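You operate a simulated robot arm through the tools that you are given. There is no shell and no other tool. Be economical: measure what you need, move in short steps, check, and stop when the job is done.

You run a simulated robot arm. Do the job below in one go: nothing can be reset, and whatever is moved stays where it is left.

Task
Bring the core slide down off the 30 mm step of its prop.
Fine: open the oil valve, pump the slide clear, draw the prop out, let the slide right down, shut the valve.

It is judged by the outcome, as a careful person would: the job done as asked, and still so three seconds after it is handed in. It fails if anything else is knocked over, pushed out of place, dropped, spilled or broken.

Robot
A 7-joint arm with a two-finger parallel gripper, fixed in place. Base frame: the origin is at the foot of the arm, x ahead of it, y to its left, z up. Units: m, degrees, N and s.
Its first joint turns from -66.0 to 66.0 degrees. Payload 2.4 kg.
Tool frame: the origin (TCP) lies between the finger pads and is the grasp point; the fingertips stand 0.03 m ahead of it; z points along the fingers, y is the line along which they close. The gripper opens to 0.094 m. The fingers are 0.028 m wide and 0.01 m thick; the gripper's body (0.05 by 0.096 m) begins 0.055 m behind the TCP.
Orientation is told as [roll, pitch, yaw] about the base's x, y, z axes, in that order, counted from this pose: with the fingers straight down and closing along the base's y, the tool's x points along the base's -x, its y along +y and its z along -z.

Tools
- The arm moves only by the tool play_rows. Its argument "commands" is a list of rows, each an object (a shift or turn left out is 0, a gripper value left out holds the last) with "translation": the shift along the tool's x, y, z in m, a list of three; "rotation": the turn, a rotation vector about the tool's x, y, z in degrees, a list of three; "jaw": the opening, from 0 (shut) to 1 (fully open). In form: [{"translation": [dx, dy, dz], "rotation": [rx, ry, rz], "jaw": jaw}, ...]. A call has 1 to 10 rows; each row shifts and turns the commanded pose from where the row before left it, along the tool's axes as they then stand. Each row takes 0.2 s and may step no farther than 0.05 m and 8.6 degrees from the row before; otherwise, or with a gripper value out of range, the whole call is refused. Where a pose cannot be reached the arm comes as near as it can. A force on the tool above 90 N (or 10 N above the force at the start of the call, whichever is more), or a blocked arm, ends the call early, and 0.2 s more pass. Each finger travels about 0.153 m/s and halts on what it meets, pressing with about 23 N; the grip force reading is that of the motor and also rises with nothing between the fingers. The clock runs only during rows and for 0.2 s after the last one: add rows that do not move to give the fingers time. It gives the time, the measured TCP pose, the force on the tool (base axes), the opening and the grip force at its end, in the units of the frame above (readings bear some noise), and new pictures: "pictures" is both (left out), scene, wrist or none.
- Cameras (640 x 400 px; columns grow to the right, rows downward): "scene" is fixed at [0.045, 0.4864, 1.4314]; the picture's right is [-0.64, -0.77, 0.00], its down [-0.53, 0.44, -0.73] and it looks along [0.56, -0.46, -0.69] (base axes); focal length 326 px, centre (320, 200). "wrist" rides on the gripper at [-0.037, 0, -0.058] in the tool frame; the picture's right is [0.00, -1.00, 0.00], its down [0.97, 0.00, -0.24] and it looks along [0.24, 0.00, 0.97] (tool axes); focal length 218 px, centre (320, 200).
- measure_at(camera, pixels): for up to 12 pixels [column, row] of the newest picture of that camera ("zoom" is the newest enlarged one), the place [x, y, z] in the base frame of the surface seen there, good to about 0.002 m. No time passes.
- enlarge(camera, box): a new picture of the part [left, top, right, bottom] of that camera's present view, enlarged. No time passes.
- hand_in(): hands the job in; it is judged then, once.

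Keep the steps short. Do not move on a guess: measure, check each grasp and each placing, and mend mistakes. In all there are 80 turns and 120 pictures (those below and enlarged ones count). Leave the gripper open and the arm clear of the work at the hand-in unless told otherwise, and finish with a single line.

The tools are called after "Call:" by a JSON object that holds its "op" and its "data". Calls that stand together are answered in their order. play_rows: Moves the arm, as the interface text tells. Its arguments: {"type":"object","properties":{"commands":{"type":"array"},"pictures":{"type":"string","enum":["both","scene","wrist","none"]}},"required":["commands"]} The other tools are called the same way: measure_at (camera, pixels) gives the place of the surface under pixels of a picture; enlarge (camera, box) takes an enlarged picture of a part of a camera's view; hand_in () hands the job in.

At the start:

```text
t: 0.0
eef_pos: [0.4526, -0.0084, 1.1166]
tool_rot: [0.0, 0.0, 0.0]
ft_force: [-0.7, 0.4, 0.8]
width: 0.094
gripper_force: 0.1
```

scene: 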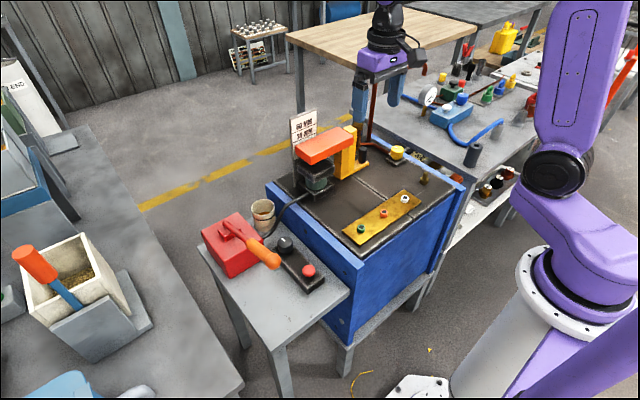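
wrist: 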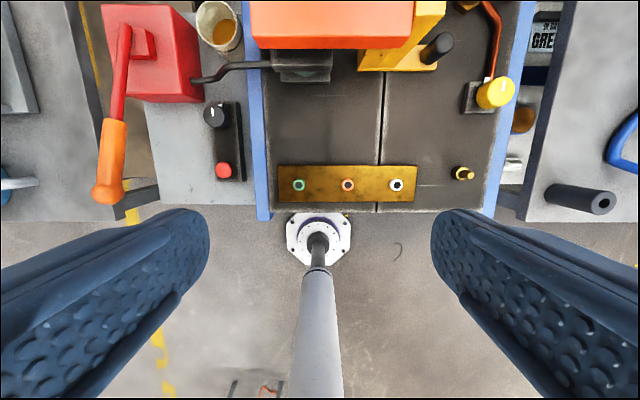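

I'll look closer at the work first: the slide (orange), the prop (yellow), the pump (red with lever) and the knobs.

Call:
{"op": "enlarge", "data": {"camera": "scene", "box": [190, 90, 350, 290]}}

Call:
{"op": "enlarge", "data": {"camera": "scene", "box": [280, 90, 480, 250]}}

Call:
{"op": "enlarge", "data": {"camera": "wrist", "box": [80, 0, 300, 220]}}

Call:
{"op": "enlarge", "data": {"camera": "wrist", "box": [240, 0, 540, 220]}}

```text
2.00 times, centred on (270, 190) of scene
```

zoom: 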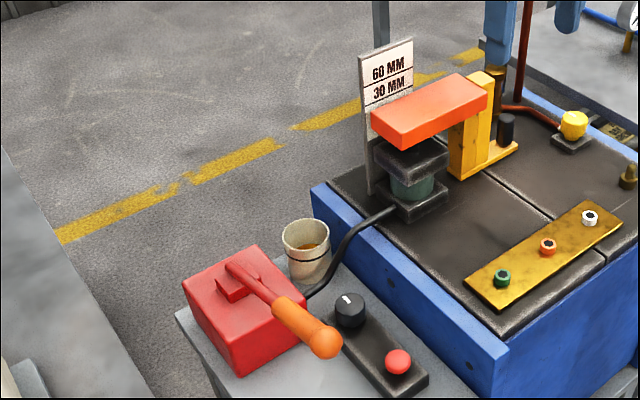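

```text
2.50 times, centred on (380, 170) of scene
```

zoom: 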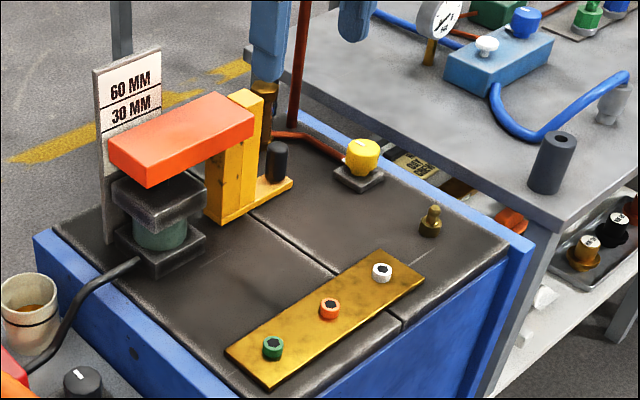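

```text
1.82 times, centred on (190, 110) of wrist
```

zoom: 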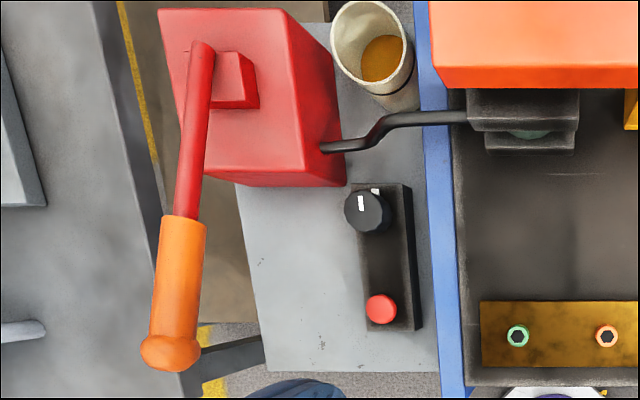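

```text
1.82 times, centred on (390, 110) of wrist
```

zoom: 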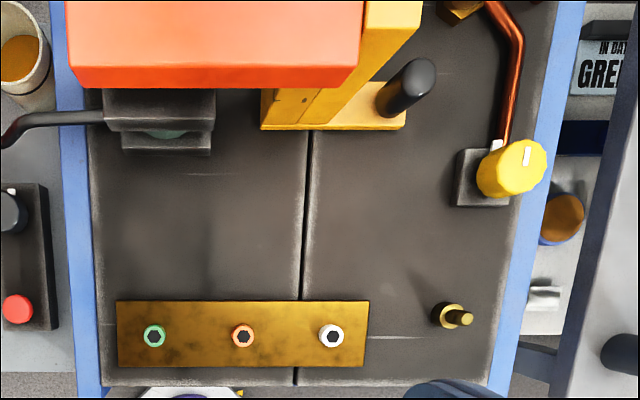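

Two knobs could be the "oil valve": yellow (at about wrist 497,93, on the copper pipe) and black (215,115). I'll measure the main pieces and look at the copper line.

Call:
{"op": "measure_at", "data": {"camera": "wrist", "pixels": [[497, 92], [472, 100], [215, 113], [224, 171], [110, 185], [124, 40], [150, 60], [330, 20], [410, 5], [440, 42], [400, 68], [320, 110]]}}

Call:
{"op": "enlarge", "data": {"camera": "scene", "box": [340, 60, 440, 200]}}

Call:
{"op": "measure_at", "data": {"camera": "scene", "pixels": [[397, 151], [285, 243], [308, 270], [263, 253], [232, 226], [325, 145], [350, 130], [363, 148], [352, 172], [318, 180], [318, 195], [302, 130]]}}

```text
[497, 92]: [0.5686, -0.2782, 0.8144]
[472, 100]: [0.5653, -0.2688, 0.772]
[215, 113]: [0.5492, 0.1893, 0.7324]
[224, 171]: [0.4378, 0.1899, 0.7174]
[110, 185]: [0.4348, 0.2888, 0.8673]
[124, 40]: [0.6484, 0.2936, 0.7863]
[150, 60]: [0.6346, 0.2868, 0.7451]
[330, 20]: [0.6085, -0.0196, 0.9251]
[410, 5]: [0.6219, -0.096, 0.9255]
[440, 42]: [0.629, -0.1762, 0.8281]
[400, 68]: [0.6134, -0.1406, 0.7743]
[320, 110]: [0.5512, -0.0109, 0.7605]
```

```text
2.86 times, centred on (390, 130) of scene
```

zoom: 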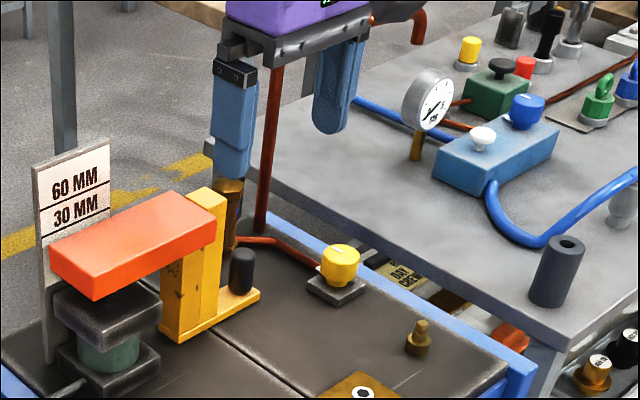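

```text
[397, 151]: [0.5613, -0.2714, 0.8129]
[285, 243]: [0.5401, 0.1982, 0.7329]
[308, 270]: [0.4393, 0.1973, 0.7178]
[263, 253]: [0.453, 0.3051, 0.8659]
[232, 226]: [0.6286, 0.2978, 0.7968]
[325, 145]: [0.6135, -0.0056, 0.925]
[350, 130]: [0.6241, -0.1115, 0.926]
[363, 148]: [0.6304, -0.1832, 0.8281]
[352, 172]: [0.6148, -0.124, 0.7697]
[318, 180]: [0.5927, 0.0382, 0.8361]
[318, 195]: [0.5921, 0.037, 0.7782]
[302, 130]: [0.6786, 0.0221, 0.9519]
```

The yellow knob sits on a copper line running up a red riser; the black knob plate is at the pump with its black hose to the jack. Moving to look closely above the black knob plate (free air, staying at z≥1.0).

Call:
{"op": "play_rows", "data": {"commands": [{"translation": [-0.0125, 0.045, 0.02]}, {"translation": [-0.0125, 0.045, 0.025]}, {"translation": [-0.0125, 0.045, 0.025]}, {"translation": [-0.0125, 0.045, 0.02]}, {}], "pictures": "wrist"}}

```text
refused: row 1 steps farther than a row can; nothing moved
```

Call:
{"op": "play_rows", "data": {"commands": [{"translation": [-0.01, 0.036, 0.02]}, {"translation": [-0.01, 0.036, 0.02]}, {"translation": [-0.01, 0.036, 0.02]}, {"translation": [-0.01, 0.036, 0.02]}, {"translation": [-0.01, 0.036, 0.01]}, {}], "pictures": "wrist"}}

Call:
{"op": "enlarge", "data": {"camera": "wrist", "box": [220, 20, 460, 170]}}

```text
t: 1.4
eef_pos: [0.5029, 0.1697, 1.0263]
tool_rot: [-0.1, 0.0, 0.0]
ft_force: [1.2, -0.2, 0.5]
width: 0.0939
gripper_force: 0.0
```

wrist: 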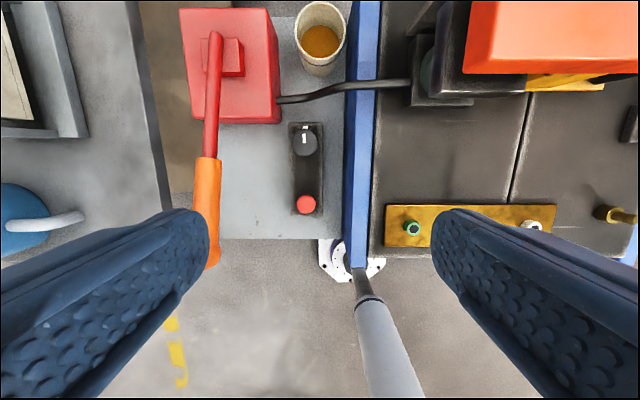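

```text
2.67 times, centred on (340, 95) of wrist
```

zoom: 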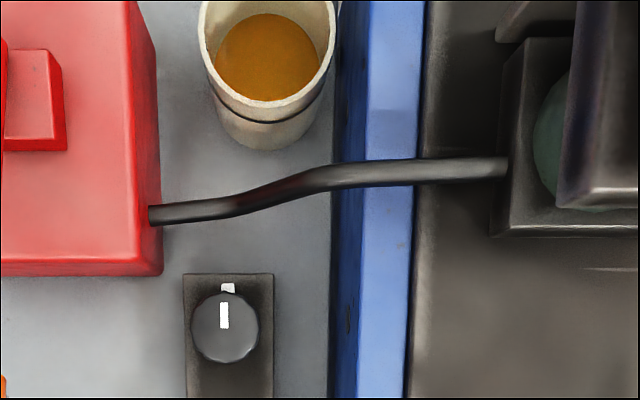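

Black knob's mark is aligned with its index. Now look at the yellow knob and its copper line; travelling at z≈1.04 (slab top 0.925; sign top ~0.96 at x 0.68).

Call:
{"op": "play_rows", "data": {"commands": [{"translation": [0.0, -0.04, -0.01]}, {"translation": [0.0, -0.048, 0]}, {"translation": [0.0, -0.048, 0]}, {"translation": [0.0, -0.048, 0]}, {"translation": [0.0, -0.048, 0]}, {"translation": [0.0, -0.048, 0]}, {"translation": [0.0, -0.048, 0]}, {"translation": [0.0, -0.048, 0]}, {}], "pictures": "both"}}

Call:
{"op": "enlarge", "data": {"camera": "wrist", "box": [200, 0, 440, 150]}}

```text
t: 3.4
eef_pos: [0.5023, -0.205, 1.0358]
tool_rot: [0.0, 0.0, 0.1]
ft_force: [-0.2, -0.5, 0.3]
width: 0.094
gripper_force: 0.0
```

scene: 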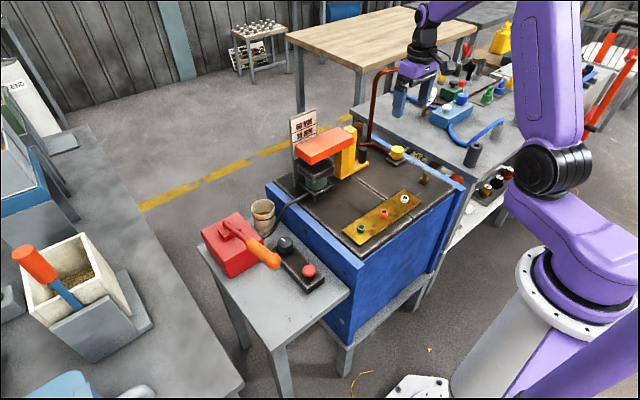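
wrist: 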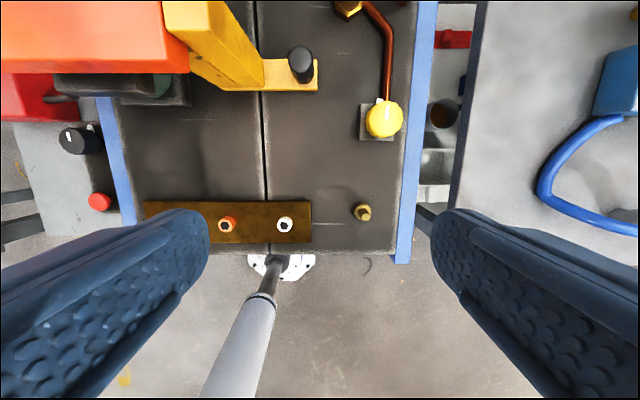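

```text
2.67 times, centred on (320, 75) of wrist
```

zoom: 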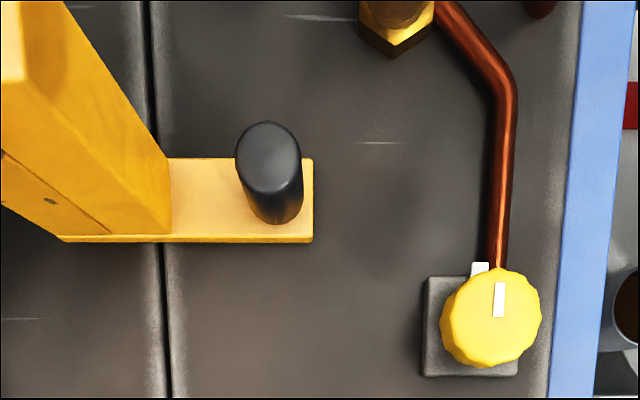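

Both knobs stand at their index. I need to know where the copper line leads; enlarging the scene there.

Call:
{"op": "enlarge", "data": {"camera": "scene", "box": [330, 50, 490, 150]}}

Call:
{"op": "enlarge", "data": {"camera": "scene", "box": [335, 110, 435, 190]}}

Call:
{"op": "measure_at", "data": {"camera": "scene", "pixels": [[368, 138], [371, 110], [374, 80], [385, 72], [377, 145], [360, 120]]}}

Call:
{"op": "measure_at", "data": {"camera": "wrist", "pixels": [[347, 8], [402, 3], [375, 8], [388, 60], [300, 52], [300, 78], [266, 70], [316, 85], [384, 118], [366, 135]]}}

```text
4.00 times, centred on (410, 100) of scene
```

zoom: 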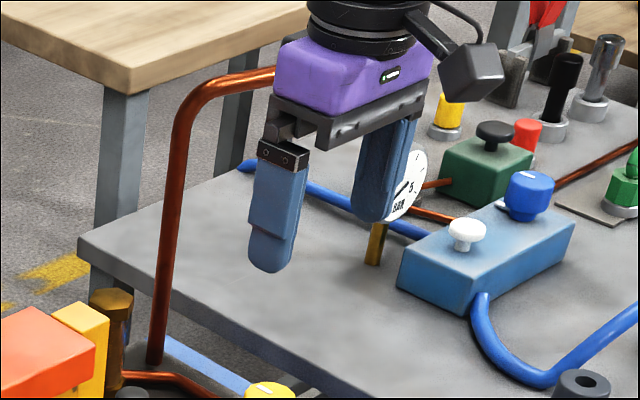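

```text
5.00 times, centred on (385, 150) of scene
```

zoom: 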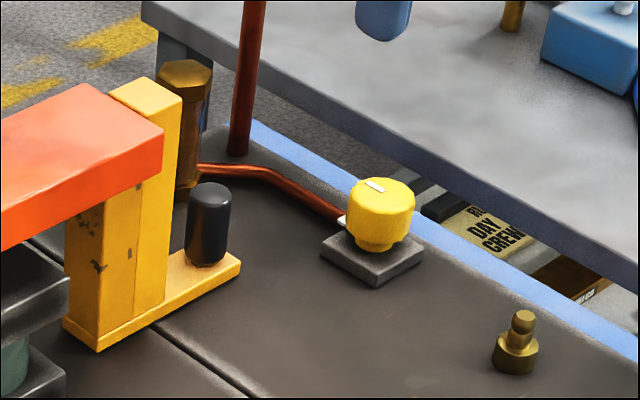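

```text
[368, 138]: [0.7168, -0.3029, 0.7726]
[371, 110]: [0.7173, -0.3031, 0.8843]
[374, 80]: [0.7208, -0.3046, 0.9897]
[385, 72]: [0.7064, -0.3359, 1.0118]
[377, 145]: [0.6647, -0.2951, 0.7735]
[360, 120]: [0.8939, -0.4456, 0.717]
```

```text
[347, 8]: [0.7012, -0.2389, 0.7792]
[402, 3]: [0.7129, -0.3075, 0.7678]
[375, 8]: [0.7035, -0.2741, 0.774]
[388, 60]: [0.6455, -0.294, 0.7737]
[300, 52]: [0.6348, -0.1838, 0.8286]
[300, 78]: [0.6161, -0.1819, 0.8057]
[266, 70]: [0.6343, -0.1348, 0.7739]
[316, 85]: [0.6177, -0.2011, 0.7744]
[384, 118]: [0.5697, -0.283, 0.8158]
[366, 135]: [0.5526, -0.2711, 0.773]
```

The labels on the shelf by the right ("…DAY CREW", "GREE…") may tell which is which. Raise and shift right a little to read them.

Call:
{"op": "play_rows", "data": {"commands": [{"translation": [0.0, -0.03, -0.035]}, {"translation": [0.0, -0.03, -0.035]}, {"translation": [0, -0.03, -0.03]}, {"translation": [0, -0.03, -0.02]}, {}], "pictures": "both"}}

Call:
{"op": "enlarge", "data": {"camera": "wrist", "box": [300, 0, 460, 200]}}

Call:
{"op": "enlarge", "data": {"camera": "scene", "box": [420, 60, 640, 220]}}

```text
t: 4.6
eef_pos: [0.502, -0.3245, 1.156]
tool_rot: [0.0, 0.0, 0.1]
ft_force: [-0.2, 0.1, -0.1]
width: 0.0941
gripper_force: 0.0
```

scene: 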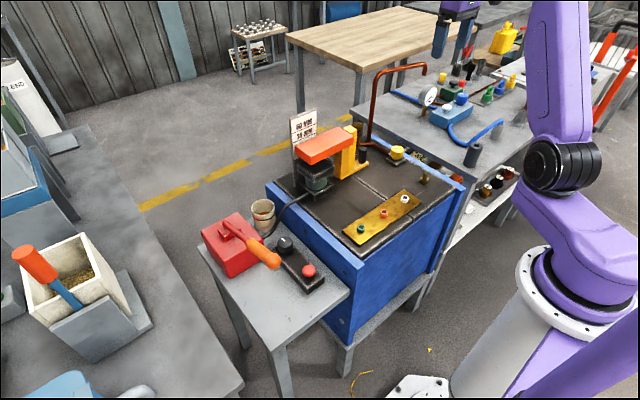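
wrist: 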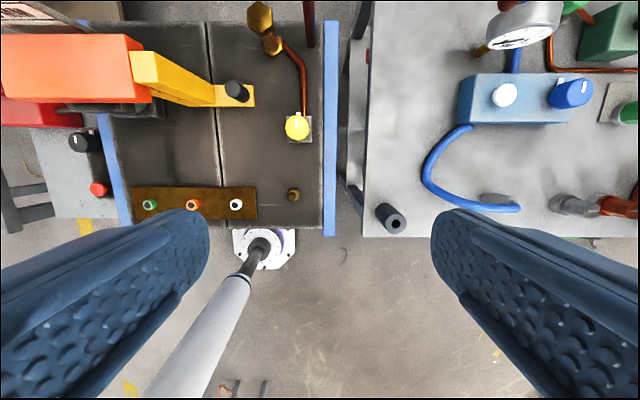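

```text
2.00 times, centred on (380, 100) of wrist
```

zoom: 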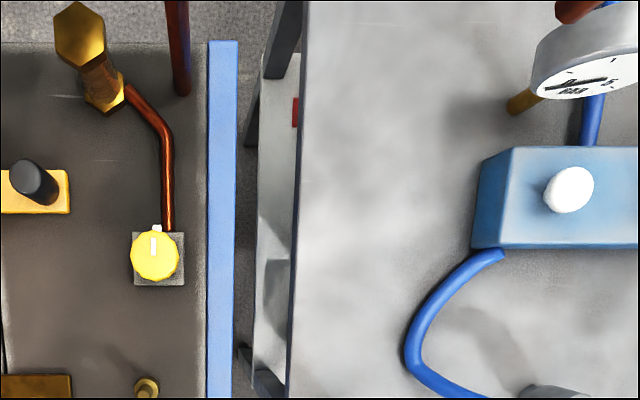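

```text
2.50 times, centred on (530, 140) of scene
```

zoom: 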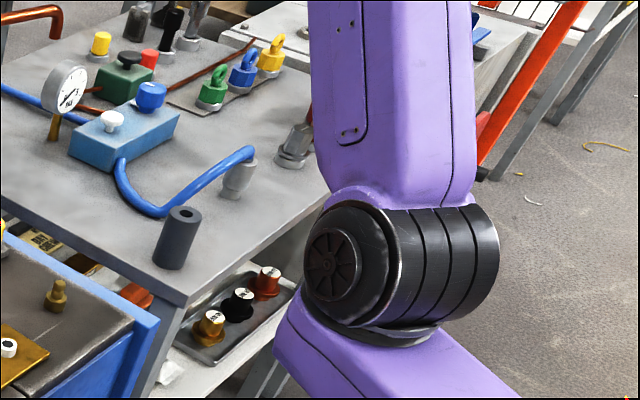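

The riser ends in a spout over in mid-air; checking that, and the black plate, closer.

Call:
{"op": "enlarge", "data": {"camera": "scene", "box": [350, 50, 450, 160]}}

Call:
{"op": "enlarge", "data": {"camera": "scene", "box": [260, 220, 340, 300]}}

Call:
{"op": "enlarge", "data": {"camera": "scene", "box": [285, 100, 345, 220]}}

```text
3.64 times, centred on (400, 105) of scene
```

zoom: 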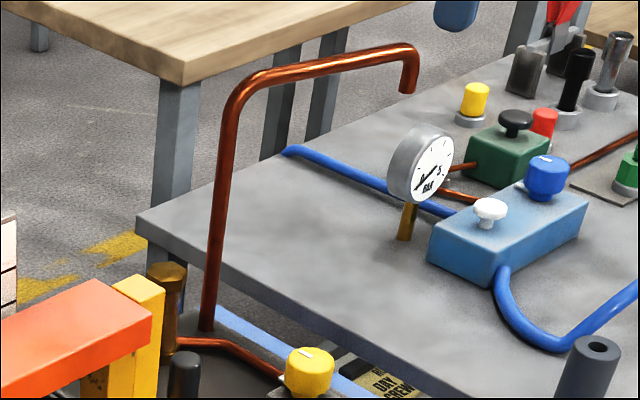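

```text
5.00 times, centred on (300, 260) of scene
```

zoom: 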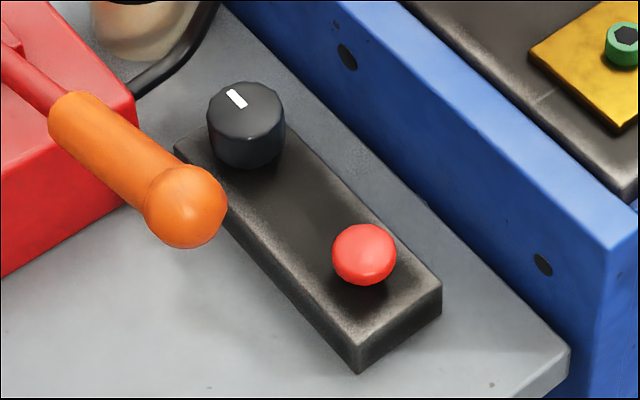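

```text
3.33 times, centred on (315, 160) of scene
```

zoom: 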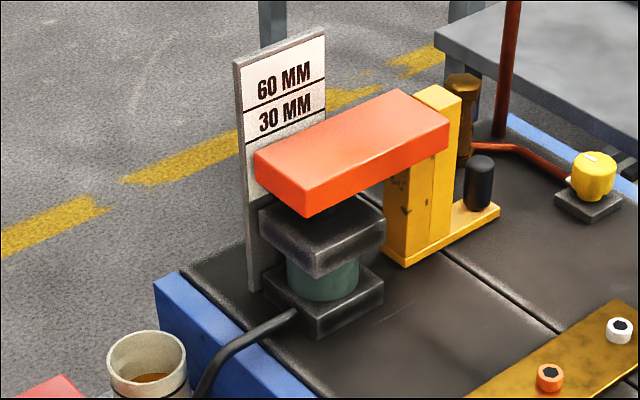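

The black block beside the pump (knob + red button, black hose — like the blue knob/blue hose block on the next bench) is the hydraulic control; the yellow one feeds the copper line. So: black knob. Travel high over to it.

Call:
{"op": "play_rows", "data": {"commands": [{"translation": [0, 0.049, 0]}, {"translation": [0, 0.049, 0]}, {"translation": [0, 0.049, 0]}, {"translation": [0, 0.049, 0]}, {"translation": [0, 0.049, 0]}, {"translation": [0, 0.049, 0]}, {"translation": [0, 0.049, 0]}, {"translation": [0, 0.049, 0]}, {"translation": [0, 0.049, 0]}, {"translation": [0, 0.049, 0]}], "pictures": "none"}}

Call:
{"op": "play_rows", "data": {"commands": [{"translation": [0, 0.03, 0.03]}, {"translation": [0, 0, 0.05]}, {"translation": [0, 0, 0.05]}, {"translation": [0, 0, 0.05]}, {"translation": [0, 0, 0.03]}, {}], "pictures": "both"}}

Call:
{"op": "enlarge", "data": {"camera": "wrist", "box": [240, 0, 440, 140]}}

```text
t: 6.8
eef_pos: [0.502, 0.1671, 1.1569]
tool_rot: [0.0, 0.0, 0.0]
ft_force: [-0.6, -0.4, 0.3]
width: 0.0938
gripper_force: 0.0
```

```text
t: 8.2
eef_pos: [0.5005, 0.1957, 0.9448]
tool_rot: [0.0, 0.0, 0.0]
ft_force: [-0.9, -0.4, -1.0]
width: 0.0943
gripper_force: 0.1
```

scene: 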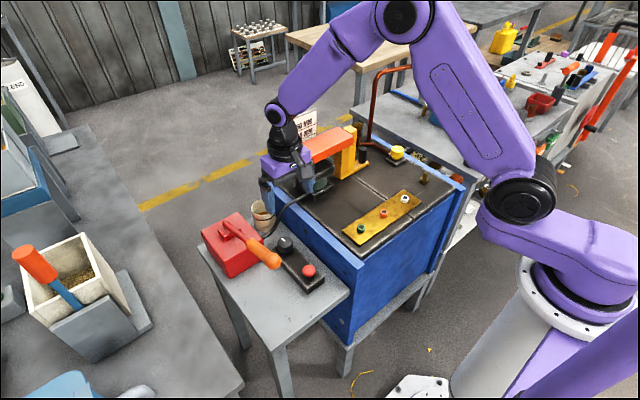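
wrist: 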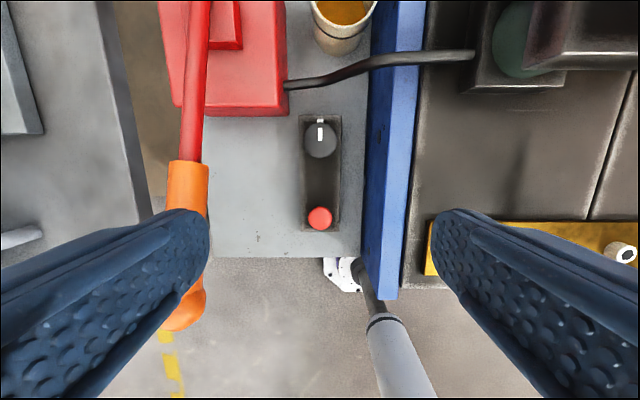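

```text
2.86 times, centred on (340, 70) of wrist
```

zoom: 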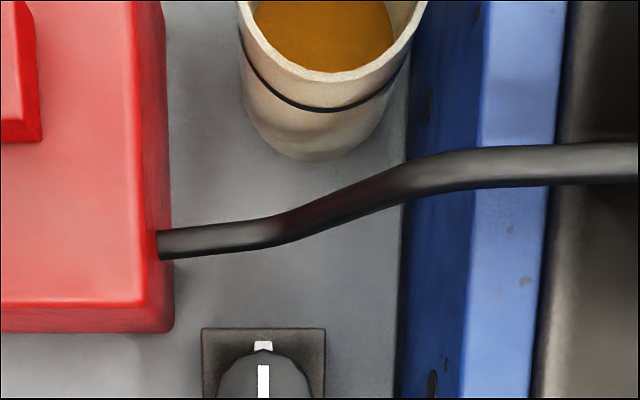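

Measuring the knob, button, pump side, cup and wall edge.

Call:
{"op": "measure_at", "data": {"camera": "wrist", "pixels": [[320, 150], [306, 142], [334, 142], [320, 128], [322, 118], [320, 216], [287, 100], [206, 175], [370, 180], [405, 180], [342, 35], [300, 84]]}}

Call:
{"op": "enlarge", "data": {"camera": "wrist", "box": [280, 100, 360, 240]}}

```text
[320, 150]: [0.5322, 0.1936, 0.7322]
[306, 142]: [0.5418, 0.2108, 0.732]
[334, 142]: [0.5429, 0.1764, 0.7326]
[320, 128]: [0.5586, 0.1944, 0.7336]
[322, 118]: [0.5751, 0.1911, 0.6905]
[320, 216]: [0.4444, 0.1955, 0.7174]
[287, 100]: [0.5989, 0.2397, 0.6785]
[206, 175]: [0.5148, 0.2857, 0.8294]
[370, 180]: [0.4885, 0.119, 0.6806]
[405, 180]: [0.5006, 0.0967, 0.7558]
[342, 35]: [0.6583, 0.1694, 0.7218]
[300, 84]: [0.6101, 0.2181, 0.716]
```

```text
2.86 times, centred on (320, 170) of wrist
```

zoom: 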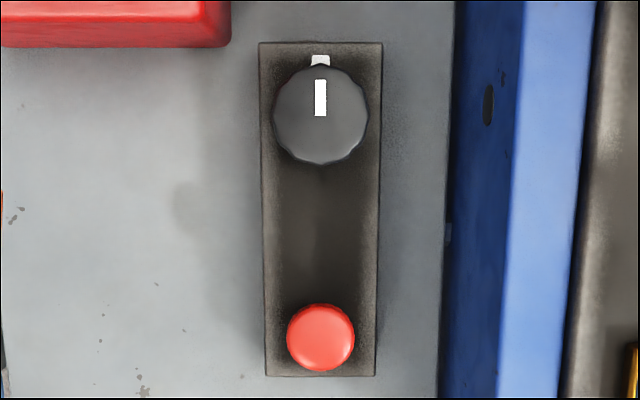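

Knob: centre ≈(0.544, 0.194), Ø≈36 mm, top 0.7325. Move over it, narrow the jaw a bit, pre-turn ~26° clockwise and come down to just above.

Call:
{"op": "play_rows", "data": {"commands": [{"translation": [-0.0435, -0.002, 0], "jaw": 0.68}, {"translation": [0, 0, 0.04], "rotation": [0, 0, 8.6]}, {"translation": [0, 0, 0.04], "rotation": [0, 0, 8.6]}, {"translation": [0, 0, 0.04], "rotation": [0, 0, 8.6]}, {"translation": [0, 0, 0.02]}, {}], "pictures": "both"}}

```text
t: 9.6
eef_pos: [0.5451, 0.1926, 0.8068]
tool_rot: [0.0, 0.0, -25.9]
ft_force: [0.3, 0.5, -0.3]
width: 0.0641
gripper_force: 0.1
```

scene: 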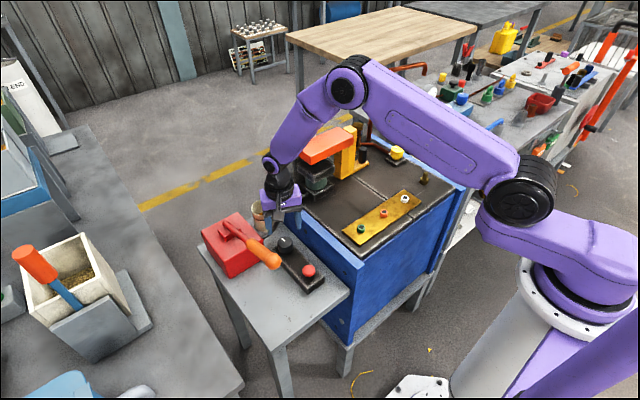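
wrist: 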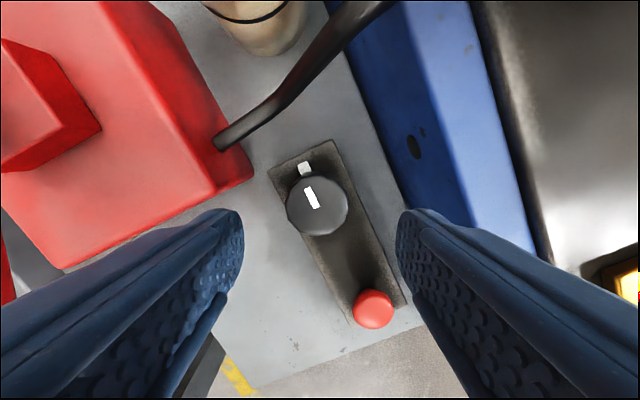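

Clear on all sides. Down to the knob and close.

Call:
{"op": "play_rows", "data": {"commands": [{"translation": [0, 0, 0.04]}, {"translation": [0, 0, 0.036]}, {"jaw": 0.3}, {"jaw": 0.3}, {"jaw": 0.3}], "pictures": "both"}}

```text
t: 10.8
eef_pos: [0.5457, 0.1957, 0.7316]
tool_rot: [0.2, -0.2, -25.6]
ft_force: [5.8, 13.3, -3.0]
width: 0.0411
gripper_force: 44.9
```

scene: 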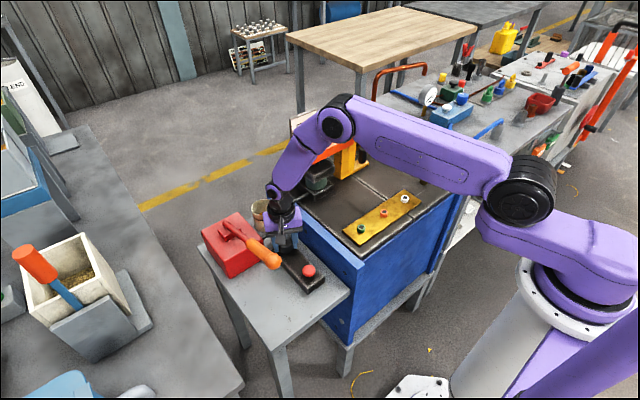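
wrist: 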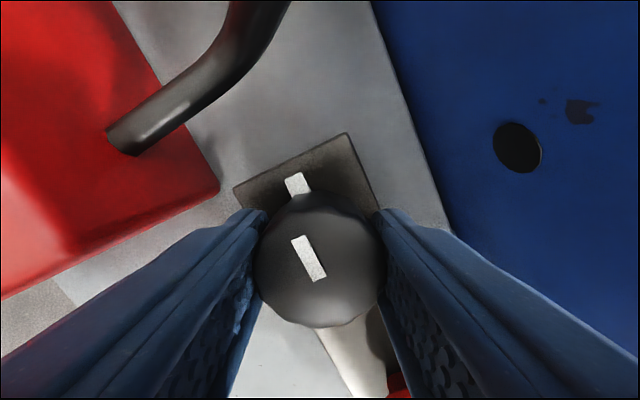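

Knob gripped (41 mm), slight side load; ease it by 2.5 mm and turn counter‑clockwise ~43°, watching the mark.

Call:
{"op": "play_rows", "data": {"commands": [{"translation": [0, 0.0025, 0]}, {"rotation": [0, 0, -8.6]}, {"rotation": [0, 0, -8.6]}, {"rotation": [0, 0, -8.6]}, {"rotation": [0, 0, -8.6]}, {"rotation": [0, 0, -8.6]}, {}], "pictures": "wrist"}}

```text
t: 12.4
eef_pos: [0.5467, 0.1957, 0.7292]
tool_rot: [0.0, 0.2, 17.2]
ft_force: [-7.4, 1.9, -1.9]
width: 0.0418
gripper_force: 44.3
```

wrist: 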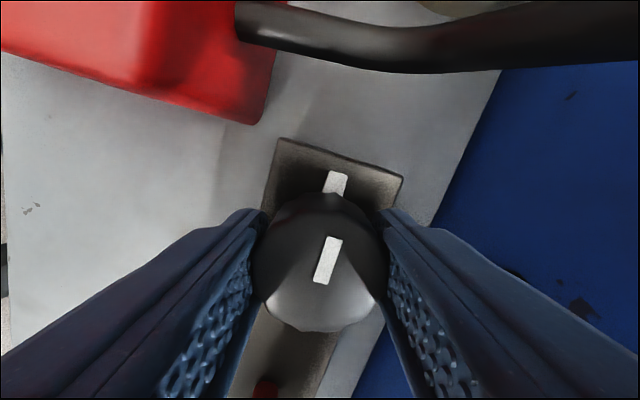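

The mark stayed on its index while the fingers slipped: no give counter‑clockwise. Try the other way, gently.

Call:
{"op": "play_rows", "data": {"commands": [{"translation": [-0.001, 0, 0], "rotation": [0, 0, 8.6]}, {"rotation": [0, 0, 8.6]}, {"rotation": [0, 0, 8.6]}, {"rotation": [0, 0, 8.6]}, {}], "pictures": "wrist"}}

```text
t: 13.6
eef_pos: [0.5446, 0.1946, 0.729]
tool_rot: [-0.2, 0.3, -17.3]
ft_force: [-13.7, -4.0, -13.0]
width: 0.0417
gripper_force: 44.7
```

wrist: 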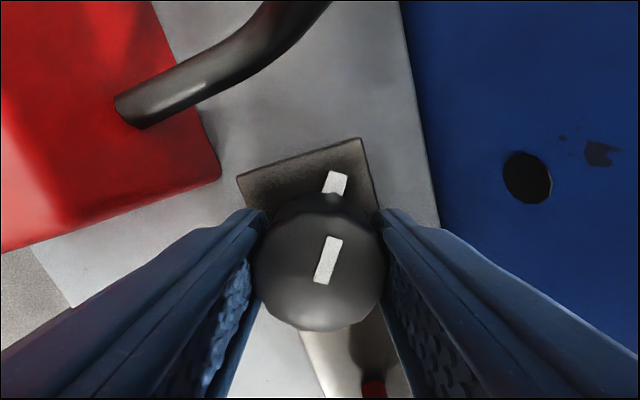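

Clockwise the knob (with its pointer) turned with the fingers, about 34°. Continue clockwise 52°.

Call:
{"op": "play_rows", "data": {"commands": [{"translation": [0.002, 0.001, -0.001], "rotation": [0, 0, 8.6]}, {"rotation": [0, 0, 8.6]}, {"rotation": [0, 0, 8.6]}, {"rotation": [0, 0, 8.6]}, {"rotation": [0, 0, 8.6]}, {"rotation": [0, 0, 8.6]}, {}], "pictures": "both"}}

```text
t: 15.2
eef_pos: [0.546, 0.1944, 0.7296]
tool_rot: [-0.3, 0.0, -69.1]
ft_force: [-5.8, -24.8, -19.9]
width: 0.0416
gripper_force: 45.0
```

scene: 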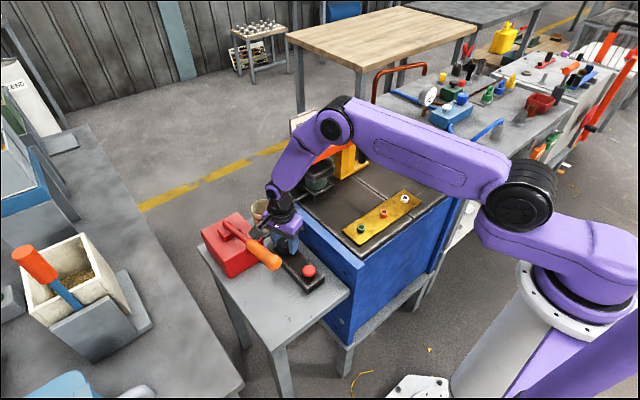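
wrist: 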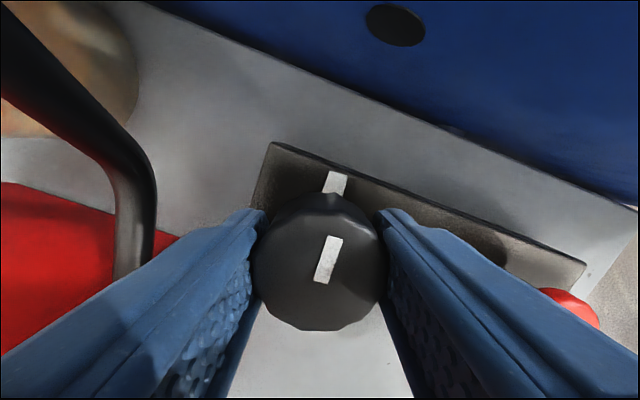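

Knob has turned ~86° with the fingers. A last 5° to make a full quarter, then release and rise.

Call:
{"op": "play_rows", "data": {"commands": [{"translation": [0, 0.0, -0.001], "rotation": [0, 0, 5]}, {}, {"jaw": 0.75}, {"jaw": 0.75}, {"translation": [0, 0, -0.04]}, {"translation": [0, 0, -0.05]}, {"translation": [0, 0, -0.05]}, {}], "pictures": "both"}}

Call:
{"op": "enlarge", "data": {"camera": "wrist", "box": [240, 120, 400, 260]}}

```text
t: 17.0
eef_pos: [0.5458, 0.1971, 0.8736]
tool_rot: [0.0, 0.0, -73.8]
ft_force: [-0.6, 0.1, -0.4]
width: 0.0707
gripper_force: 0.0
```

scene: 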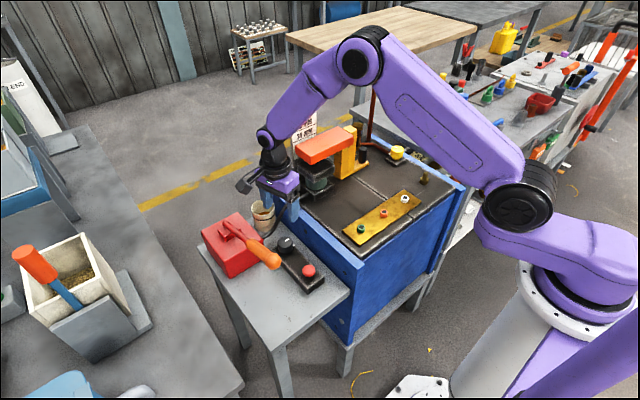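
wrist: 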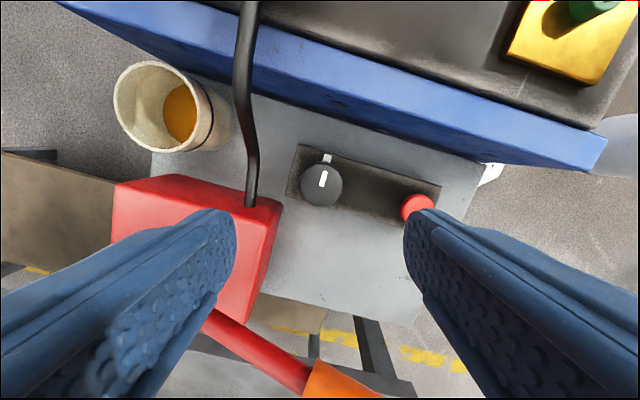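

```text
2.86 times, centred on (320, 190) of wrist
```

zoom: 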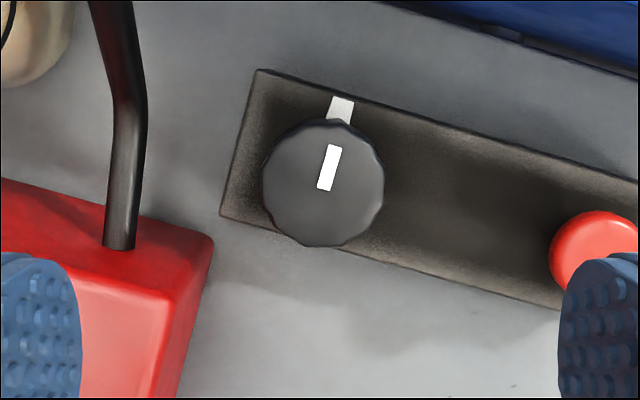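

Knob is now a quarter turn open. Rise, turn back to straight, and go see the pump lever's grip.

Call:
{"op": "play_rows", "data": {"commands": [{"translation": [0, 0, -0.04], "rotation": [0, 0, -8.2]}, {"translation": [0, 0, -0.04], "rotation": [0, 0, -8.2]}, {"translation": [0, 0, -0.04], "rotation": [0, 0, -8.2]}, {"rotation": [0, 0, -8.2]}, {"rotation": [0, 0, -8.2]}, {"rotation": [0, 0, -8.2]}, {"rotation": [0, 0, -8.2]}, {"rotation": [0, 0, -8.2]}, {"rotation": [0, 0, -8.2]}, {}], "pictures": "none"}}

Call:
{"op": "play_rows", "data": {"commands": [{"translation": [0.04, 0.02, 0]}, {"translation": [0.04, 0.025, 0]}, {"translation": [0.04, 0.025, 0]}, {"translation": [0.02, 0.022, 0]}, {}], "pictures": "both"}}

```text
t: 19.2
eef_pos: [0.5466, 0.1971, 0.993]
tool_rot: [0.0, 0.0, 0.2]
ft_force: [-0.1, 0.4, 0.2]
width: 0.0707
gripper_force: 0.1
```

```text
t: 20.4
eef_pos: [0.4081, 0.2899, 0.9908]
tool_rot: [0.0, 0.0, -0.1]
ft_force: [0.0, 0.1, -0.6]
width: 0.0707
gripper_force: 0.0
```

scene: 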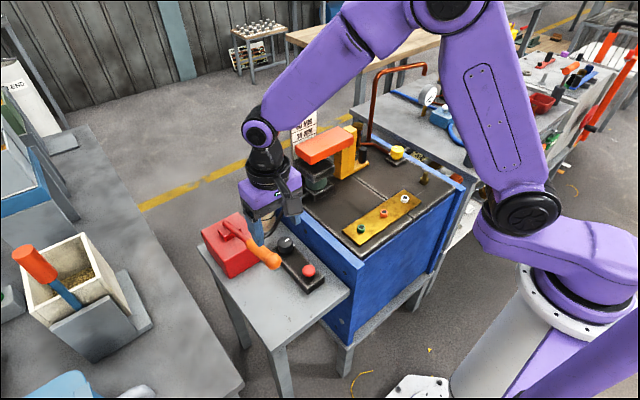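
wrist: 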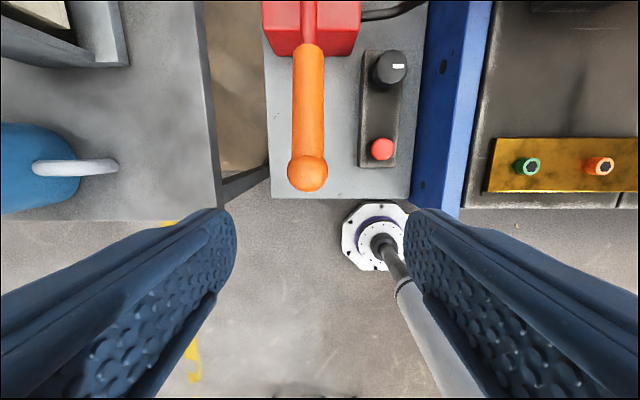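

Call:
{"op": "measure_at", "data": {"camera": "wrist", "pixels": [[308, 175], [290, 175], [325, 175], [308, 140], [308, 100], [308, 60], [308, 25], [308, 8], [293, 100], [323, 100]]}}

Call:
{"op": "measure_at", "data": {"camera": "scene", "pixels": [[325, 140], [318, 157], [303, 147], [345, 170], [362, 152]]}}

```text
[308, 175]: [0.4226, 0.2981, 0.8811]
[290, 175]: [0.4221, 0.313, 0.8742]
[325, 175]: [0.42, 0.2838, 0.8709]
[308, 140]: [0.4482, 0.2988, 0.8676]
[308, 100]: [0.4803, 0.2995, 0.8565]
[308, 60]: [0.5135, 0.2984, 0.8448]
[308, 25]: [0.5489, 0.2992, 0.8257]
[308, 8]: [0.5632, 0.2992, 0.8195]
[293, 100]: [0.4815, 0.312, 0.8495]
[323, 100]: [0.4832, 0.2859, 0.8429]
```

```text
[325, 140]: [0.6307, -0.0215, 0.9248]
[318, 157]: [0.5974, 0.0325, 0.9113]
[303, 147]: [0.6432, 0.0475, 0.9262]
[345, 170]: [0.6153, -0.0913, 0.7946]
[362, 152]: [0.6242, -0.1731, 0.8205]
```

Lever grip: y≈0.299, Ø≈27 mm, sloping ~22°, hinge near (0.655, 0.299, 0.77). Go to x 0.455, z 0.853 and grip it.

Call:
{"op": "play_rows", "data": {"commands": [{"translation": [-0.047, 0.009, 0], "jaw": 0.8}, {"translation": [0, 0, 0.046]}, {"translation": [0, 0, 0.046]}, {"translation": [0, 0, 0.046]}, {"jaw": 0.15}, {"jaw": 0.15}, {"jaw": 0.15}], "pictures": "both"}}

```text
t: 22.0
eef_pos: [0.4539, 0.3, 0.8532]
tool_rot: [0.1, -0.2, 0.1]
ft_force: [3.5, 15.9, -9.8]
width: 0.0315
gripper_force: 45.0
```

scene: 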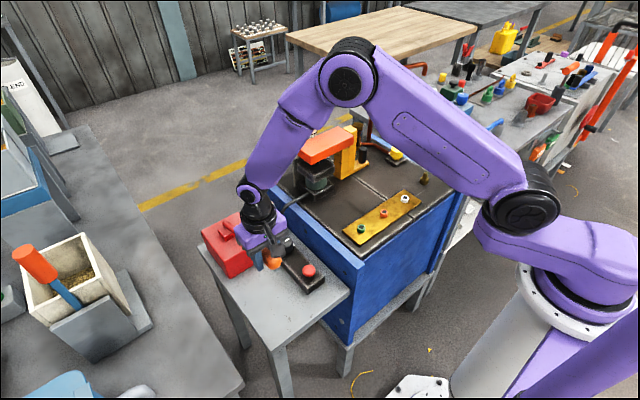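
wrist: 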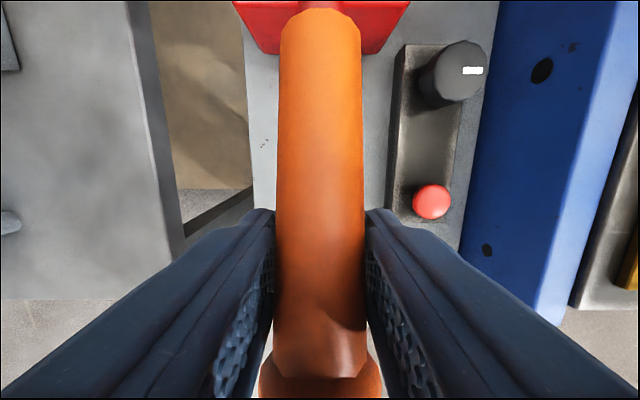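

Gripped (31 mm). First part of the down stroke, along the arc.

Call:
{"op": "play_rows", "data": {"commands": [{"translation": [0.0046, 0.001, 0.0135]}, {"translation": [0.0046, 0, 0.0135]}, {"translation": [0.0028, 0, 0.0139]}, {"translation": [0.0028, 0, 0.0139]}, {}], "pictures": "scene"}}

Call:
{"op": "measure_at", "data": {"camera": "scene", "pixels": [[325, 140], [350, 130]]}}

```text
t: 23.2
eef_pos: [0.4403, 0.3002, 0.7992]
tool_rot: [0.2, -0.2, -0.1]
ft_force: [9.4, 7.9, 6.7]
width: 0.0321
gripper_force: 44.7
```

scene: 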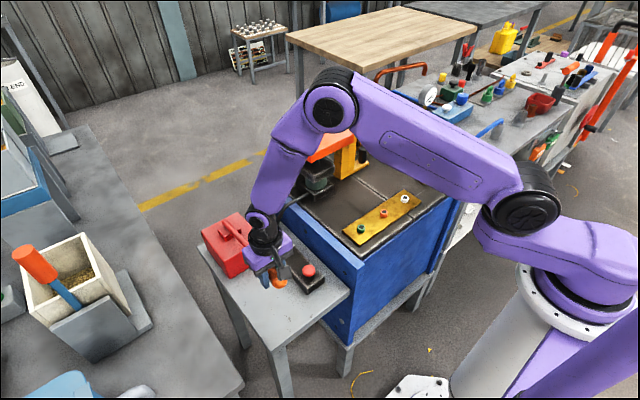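

```text
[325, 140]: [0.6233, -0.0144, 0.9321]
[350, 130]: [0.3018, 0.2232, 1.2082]
```

The slide rose (top 0.925 → 0.932): the right valve. Up stroke and another down stroke.

Call:
{"op": "play_rows", "data": {"commands": [{"translation": [-0.0028, 0, -0.0139]}, {"translation": [-0.0028, 0, -0.0139]}, {"translation": [-0.0046, 0, -0.0135]}, {"translation": [-0.0046, 0, -0.0135]}, {"translation": [0.0046, 0, 0.0135]}, {"translation": [0.0046, 0, 0.0135]}, {"translation": [0.0028, 0, 0.0139]}, {"translation": [0.0028, 0, 0.0139]}, {}], "pictures": "scene"}}

Call:
{"op": "measure_at", "data": {"camera": "scene", "pixels": [[318, 146], [325, 140], [332, 138]]}}

Call:
{"op": "enlarge", "data": {"camera": "scene", "box": [280, 110, 400, 220]}}

```text
t: 25.2
eef_pos: [0.4401, 0.3001, 0.8012]
tool_rot: [0.3, -0.4, 0.2]
ft_force: [8.5, 14.8, 7.7]
width: 0.0324
gripper_force: 45.5
```

scene: 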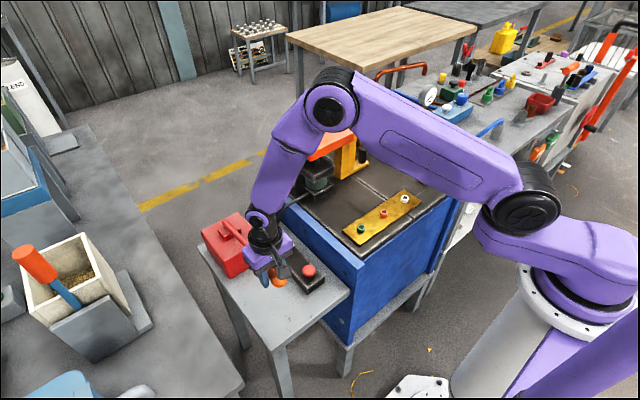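

```text
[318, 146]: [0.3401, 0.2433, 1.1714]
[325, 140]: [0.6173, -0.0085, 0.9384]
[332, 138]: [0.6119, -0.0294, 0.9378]
```

```text
3.64 times, centred on (340, 165) of scene
```

zoom: 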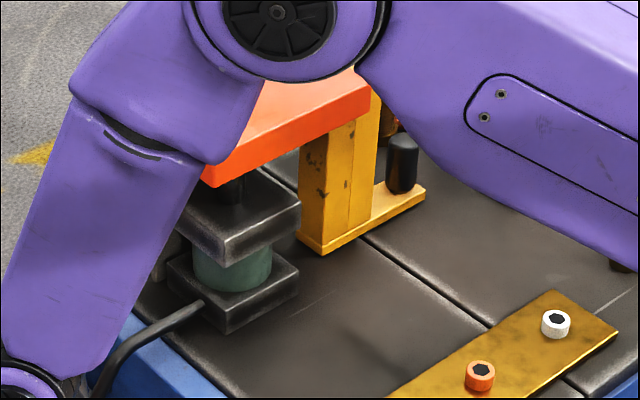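

Slide is up ~13 mm. One more full stroke for margin, then lever back to its starting height, release and rise.

Call:
{"op": "play_rows", "data": {"commands": [{"translation": [-0.0028, 0, -0.0139]}, {"translation": [-0.0028, 0, -0.0139]}, {"translation": [-0.0046, 0, -0.0135]}, {"translation": [-0.0046, 0, -0.0135]}, {"translation": [0.0046, 0, 0.0135]}, {"translation": [0.0046, 0, 0.0135]}, {"translation": [0.0028, 0, 0.0139]}, {"translation": [0.0028, 0, 0.0139]}, {}], "pictures": "none"}}

Call:
{"op": "play_rows", "data": {"commands": [{"translation": [-0.0028, 0, -0.0139]}, {"translation": [-0.0028, 0, -0.0139]}, {"translation": [-0.0046, 0, -0.0135]}, {"translation": [-0.0046, 0, -0.0135]}, {}, {"jaw": 0.8}, {"jaw": 0.8}, {"translation": [0, 0, -0.04]}, {"translation": [0, 0, -0.05]}, {"translation": [0, 0, -0.05]}], "pictures": "scene"}}

Call:
{"op": "play_rows", "data": {"commands": [{"translation": [0, -0.04, -0.03]}, {"translation": [0, -0.04, -0.03]}, {"translation": [0, -0.049, 0]}, {"translation": [0, -0.049, 0]}, {"translation": [0, -0.049, 0]}, {"translation": [0, -0.049, 0]}, {"translation": [0, -0.049, 0]}, {"translation": [0, -0.049, 0]}, {"translation": [0, -0.049, 0]}, {"translation": [0, -0.049, 0]}], "pictures": "both"}}

Call:
{"op": "enlarge", "data": {"camera": "scene", "box": [280, 100, 400, 210]}}

Call:
{"op": "measure_at", "data": {"camera": "scene", "pixels": [[318, 143], [335, 137]]}}

```text
t: 27.2
eef_pos: [0.4385, 0.301, 0.801]
tool_rot: [0.2, -0.2, 0.3]
ft_force: [2.2, 18.5, 8.1]
width: 0.032
gripper_force: 44.9
```

```text
t: 29.4
eef_pos: [0.4529, 0.2996, 0.995]
tool_rot: [0.0, -0.1, 0.0]
ft_force: [0.2, -0.4, 0.1]
width: 0.075
gripper_force: 0.0
```

scene: 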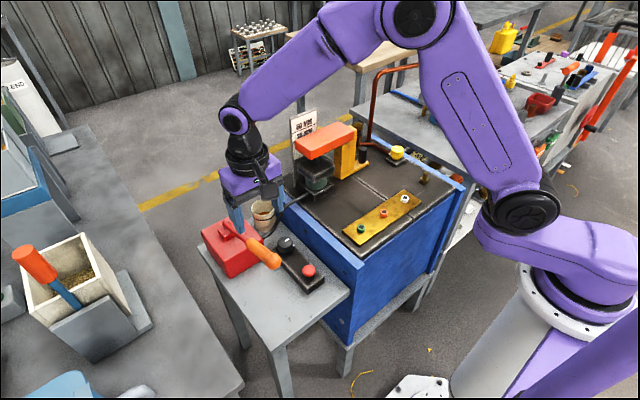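

```text
t: 31.6
eef_pos: [0.4523, -0.176, 1.0572]
tool_rot: [0.0, 0.0, 0.1]
ft_force: [1.4, 0.7, -0.1]
width: 0.0753
gripper_force: 0.1
```

scene: 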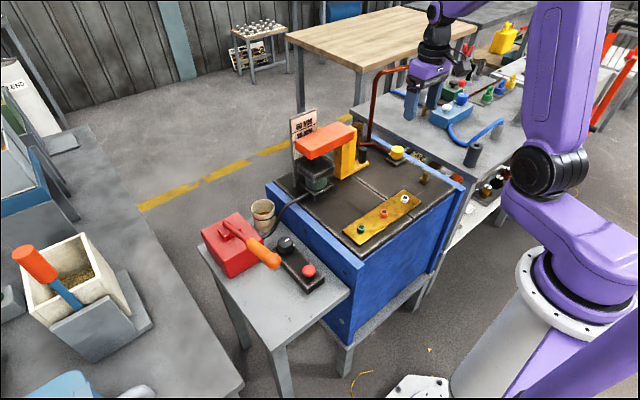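
wrist: 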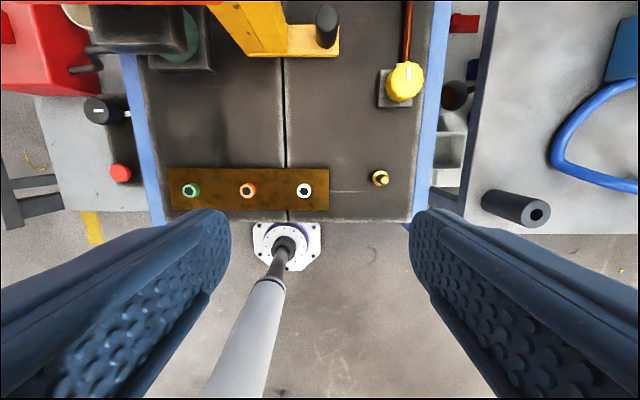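

```text
3.64 times, centred on (340, 155) of scene
```

zoom: 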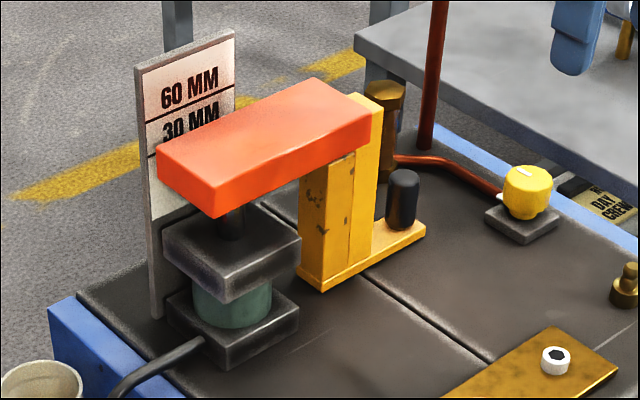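

```text
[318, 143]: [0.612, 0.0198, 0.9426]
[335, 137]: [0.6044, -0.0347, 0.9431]
```

Slide is now ~18 mm up, clear of the step. Now measure the prop, its black peg, the slab's end, brass column and plate.

Call:
{"op": "measure_at", "data": {"camera": "zoom", "pixels": [[405, 178], [423, 228], [325, 288], [300, 270], [345, 275], [376, 105], [350, 158], [340, 165], [372, 140], [385, 90], [372, 115], [216, 215]]}}

Call:
{"op": "measure_at", "data": {"camera": "wrist", "pixels": [[326, 12], [318, 40], [336, 40], [338, 53], [248, 54], [288, 53], [338, 28], [275, 15], [255, 40], [245, 30], [380, 85], [230, 8]]}}

```text
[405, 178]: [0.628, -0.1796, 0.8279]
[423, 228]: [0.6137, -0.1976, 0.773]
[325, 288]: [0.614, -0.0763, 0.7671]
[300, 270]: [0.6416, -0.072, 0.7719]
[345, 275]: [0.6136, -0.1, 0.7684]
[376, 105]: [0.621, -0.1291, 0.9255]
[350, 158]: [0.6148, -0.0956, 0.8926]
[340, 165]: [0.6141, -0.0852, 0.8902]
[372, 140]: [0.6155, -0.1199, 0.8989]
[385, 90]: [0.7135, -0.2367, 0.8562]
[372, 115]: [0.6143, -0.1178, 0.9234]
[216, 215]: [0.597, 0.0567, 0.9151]
```

```text
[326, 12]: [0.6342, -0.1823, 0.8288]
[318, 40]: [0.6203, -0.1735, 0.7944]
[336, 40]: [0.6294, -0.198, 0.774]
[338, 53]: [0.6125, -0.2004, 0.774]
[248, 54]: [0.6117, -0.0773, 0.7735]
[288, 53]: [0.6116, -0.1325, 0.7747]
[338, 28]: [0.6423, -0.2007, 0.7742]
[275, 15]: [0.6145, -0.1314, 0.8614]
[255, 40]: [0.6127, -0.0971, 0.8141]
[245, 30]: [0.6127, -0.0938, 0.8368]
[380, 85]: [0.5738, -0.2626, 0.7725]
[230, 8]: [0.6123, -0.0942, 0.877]
```

Prop: foot x 0.612–0.65, y −0.075…−0.20; low step 28 mm wide at z≈0.897; peg at (0.634,−0.183), top 0.828. Brass column close at x≥0.68, so I'll grip the peg across x (yaw −90°, camera to −y). Rotate first here.

Call:
{"op": "play_rows", "data": {"commands": [{"rotation": [0, 0, 8.5]}, {"rotation": [0, 0, 8.5]}, {"rotation": [0, 0, 8.5]}, {"rotation": [0, 0, 8.5]}, {"rotation": [0, 0, 8.5]}, {"rotation": [0, 0, 8.5]}, {"rotation": [0, 0, 8.5]}, {"rotation": [0, 0, 8.5]}, {"rotation": [0, 0, 8.5]}, {"rotation": [0, 0, 8.5]}], "pictures": "none"}}

Call:
{"op": "play_rows", "data": {"commands": [{"rotation": [0, 0, 5], "jaw": 0.6}, {"translation": [0, 0.045, 0]}, {"translation": [0, 0.045, 0]}, {"translation": [0, 0.045, 0]}, {"translation": [-0.007, 0.045, 0]}, {"translation": [0, 0, 0.05]}, {"translation": [0, 0, 0.05]}, {"translation": [0, 0, 0.04]}, {}], "pictures": "both"}}

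```text
t: 33.8
eef_pos: [0.4525, -0.1728, 1.0539]
tool_rot: [0.0, 0.0, -85.1]
ft_force: [1.0, -0.5, 0.3]
width: 0.075
gripper_force: 0.1
```

```text
t: 35.8
eef_pos: [0.6331, -0.1806, 0.9168]
tool_rot: [-0.1, 0.0, -89.8]
ft_force: [0.1, -0.4, 0.2]
width: 0.0563
gripper_force: 0.0
```

scene: 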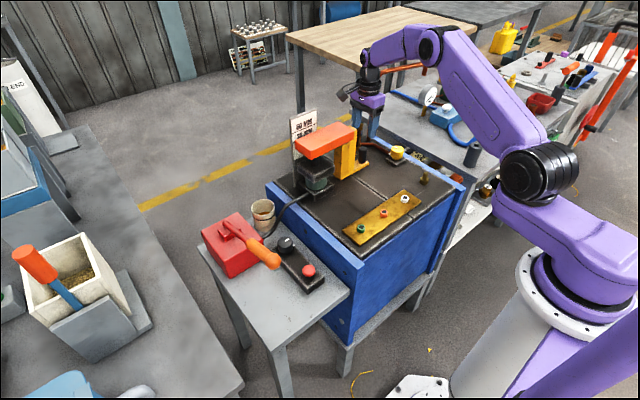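
wrist: 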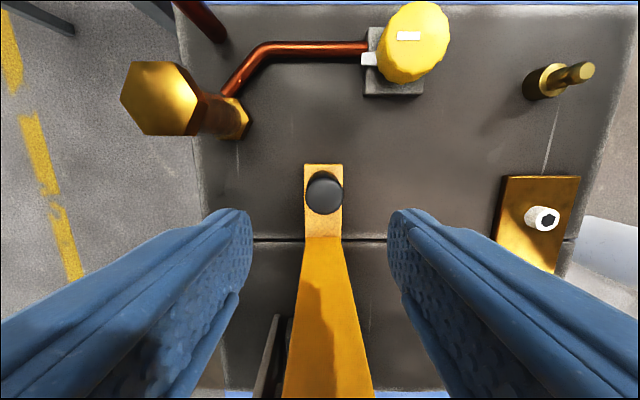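

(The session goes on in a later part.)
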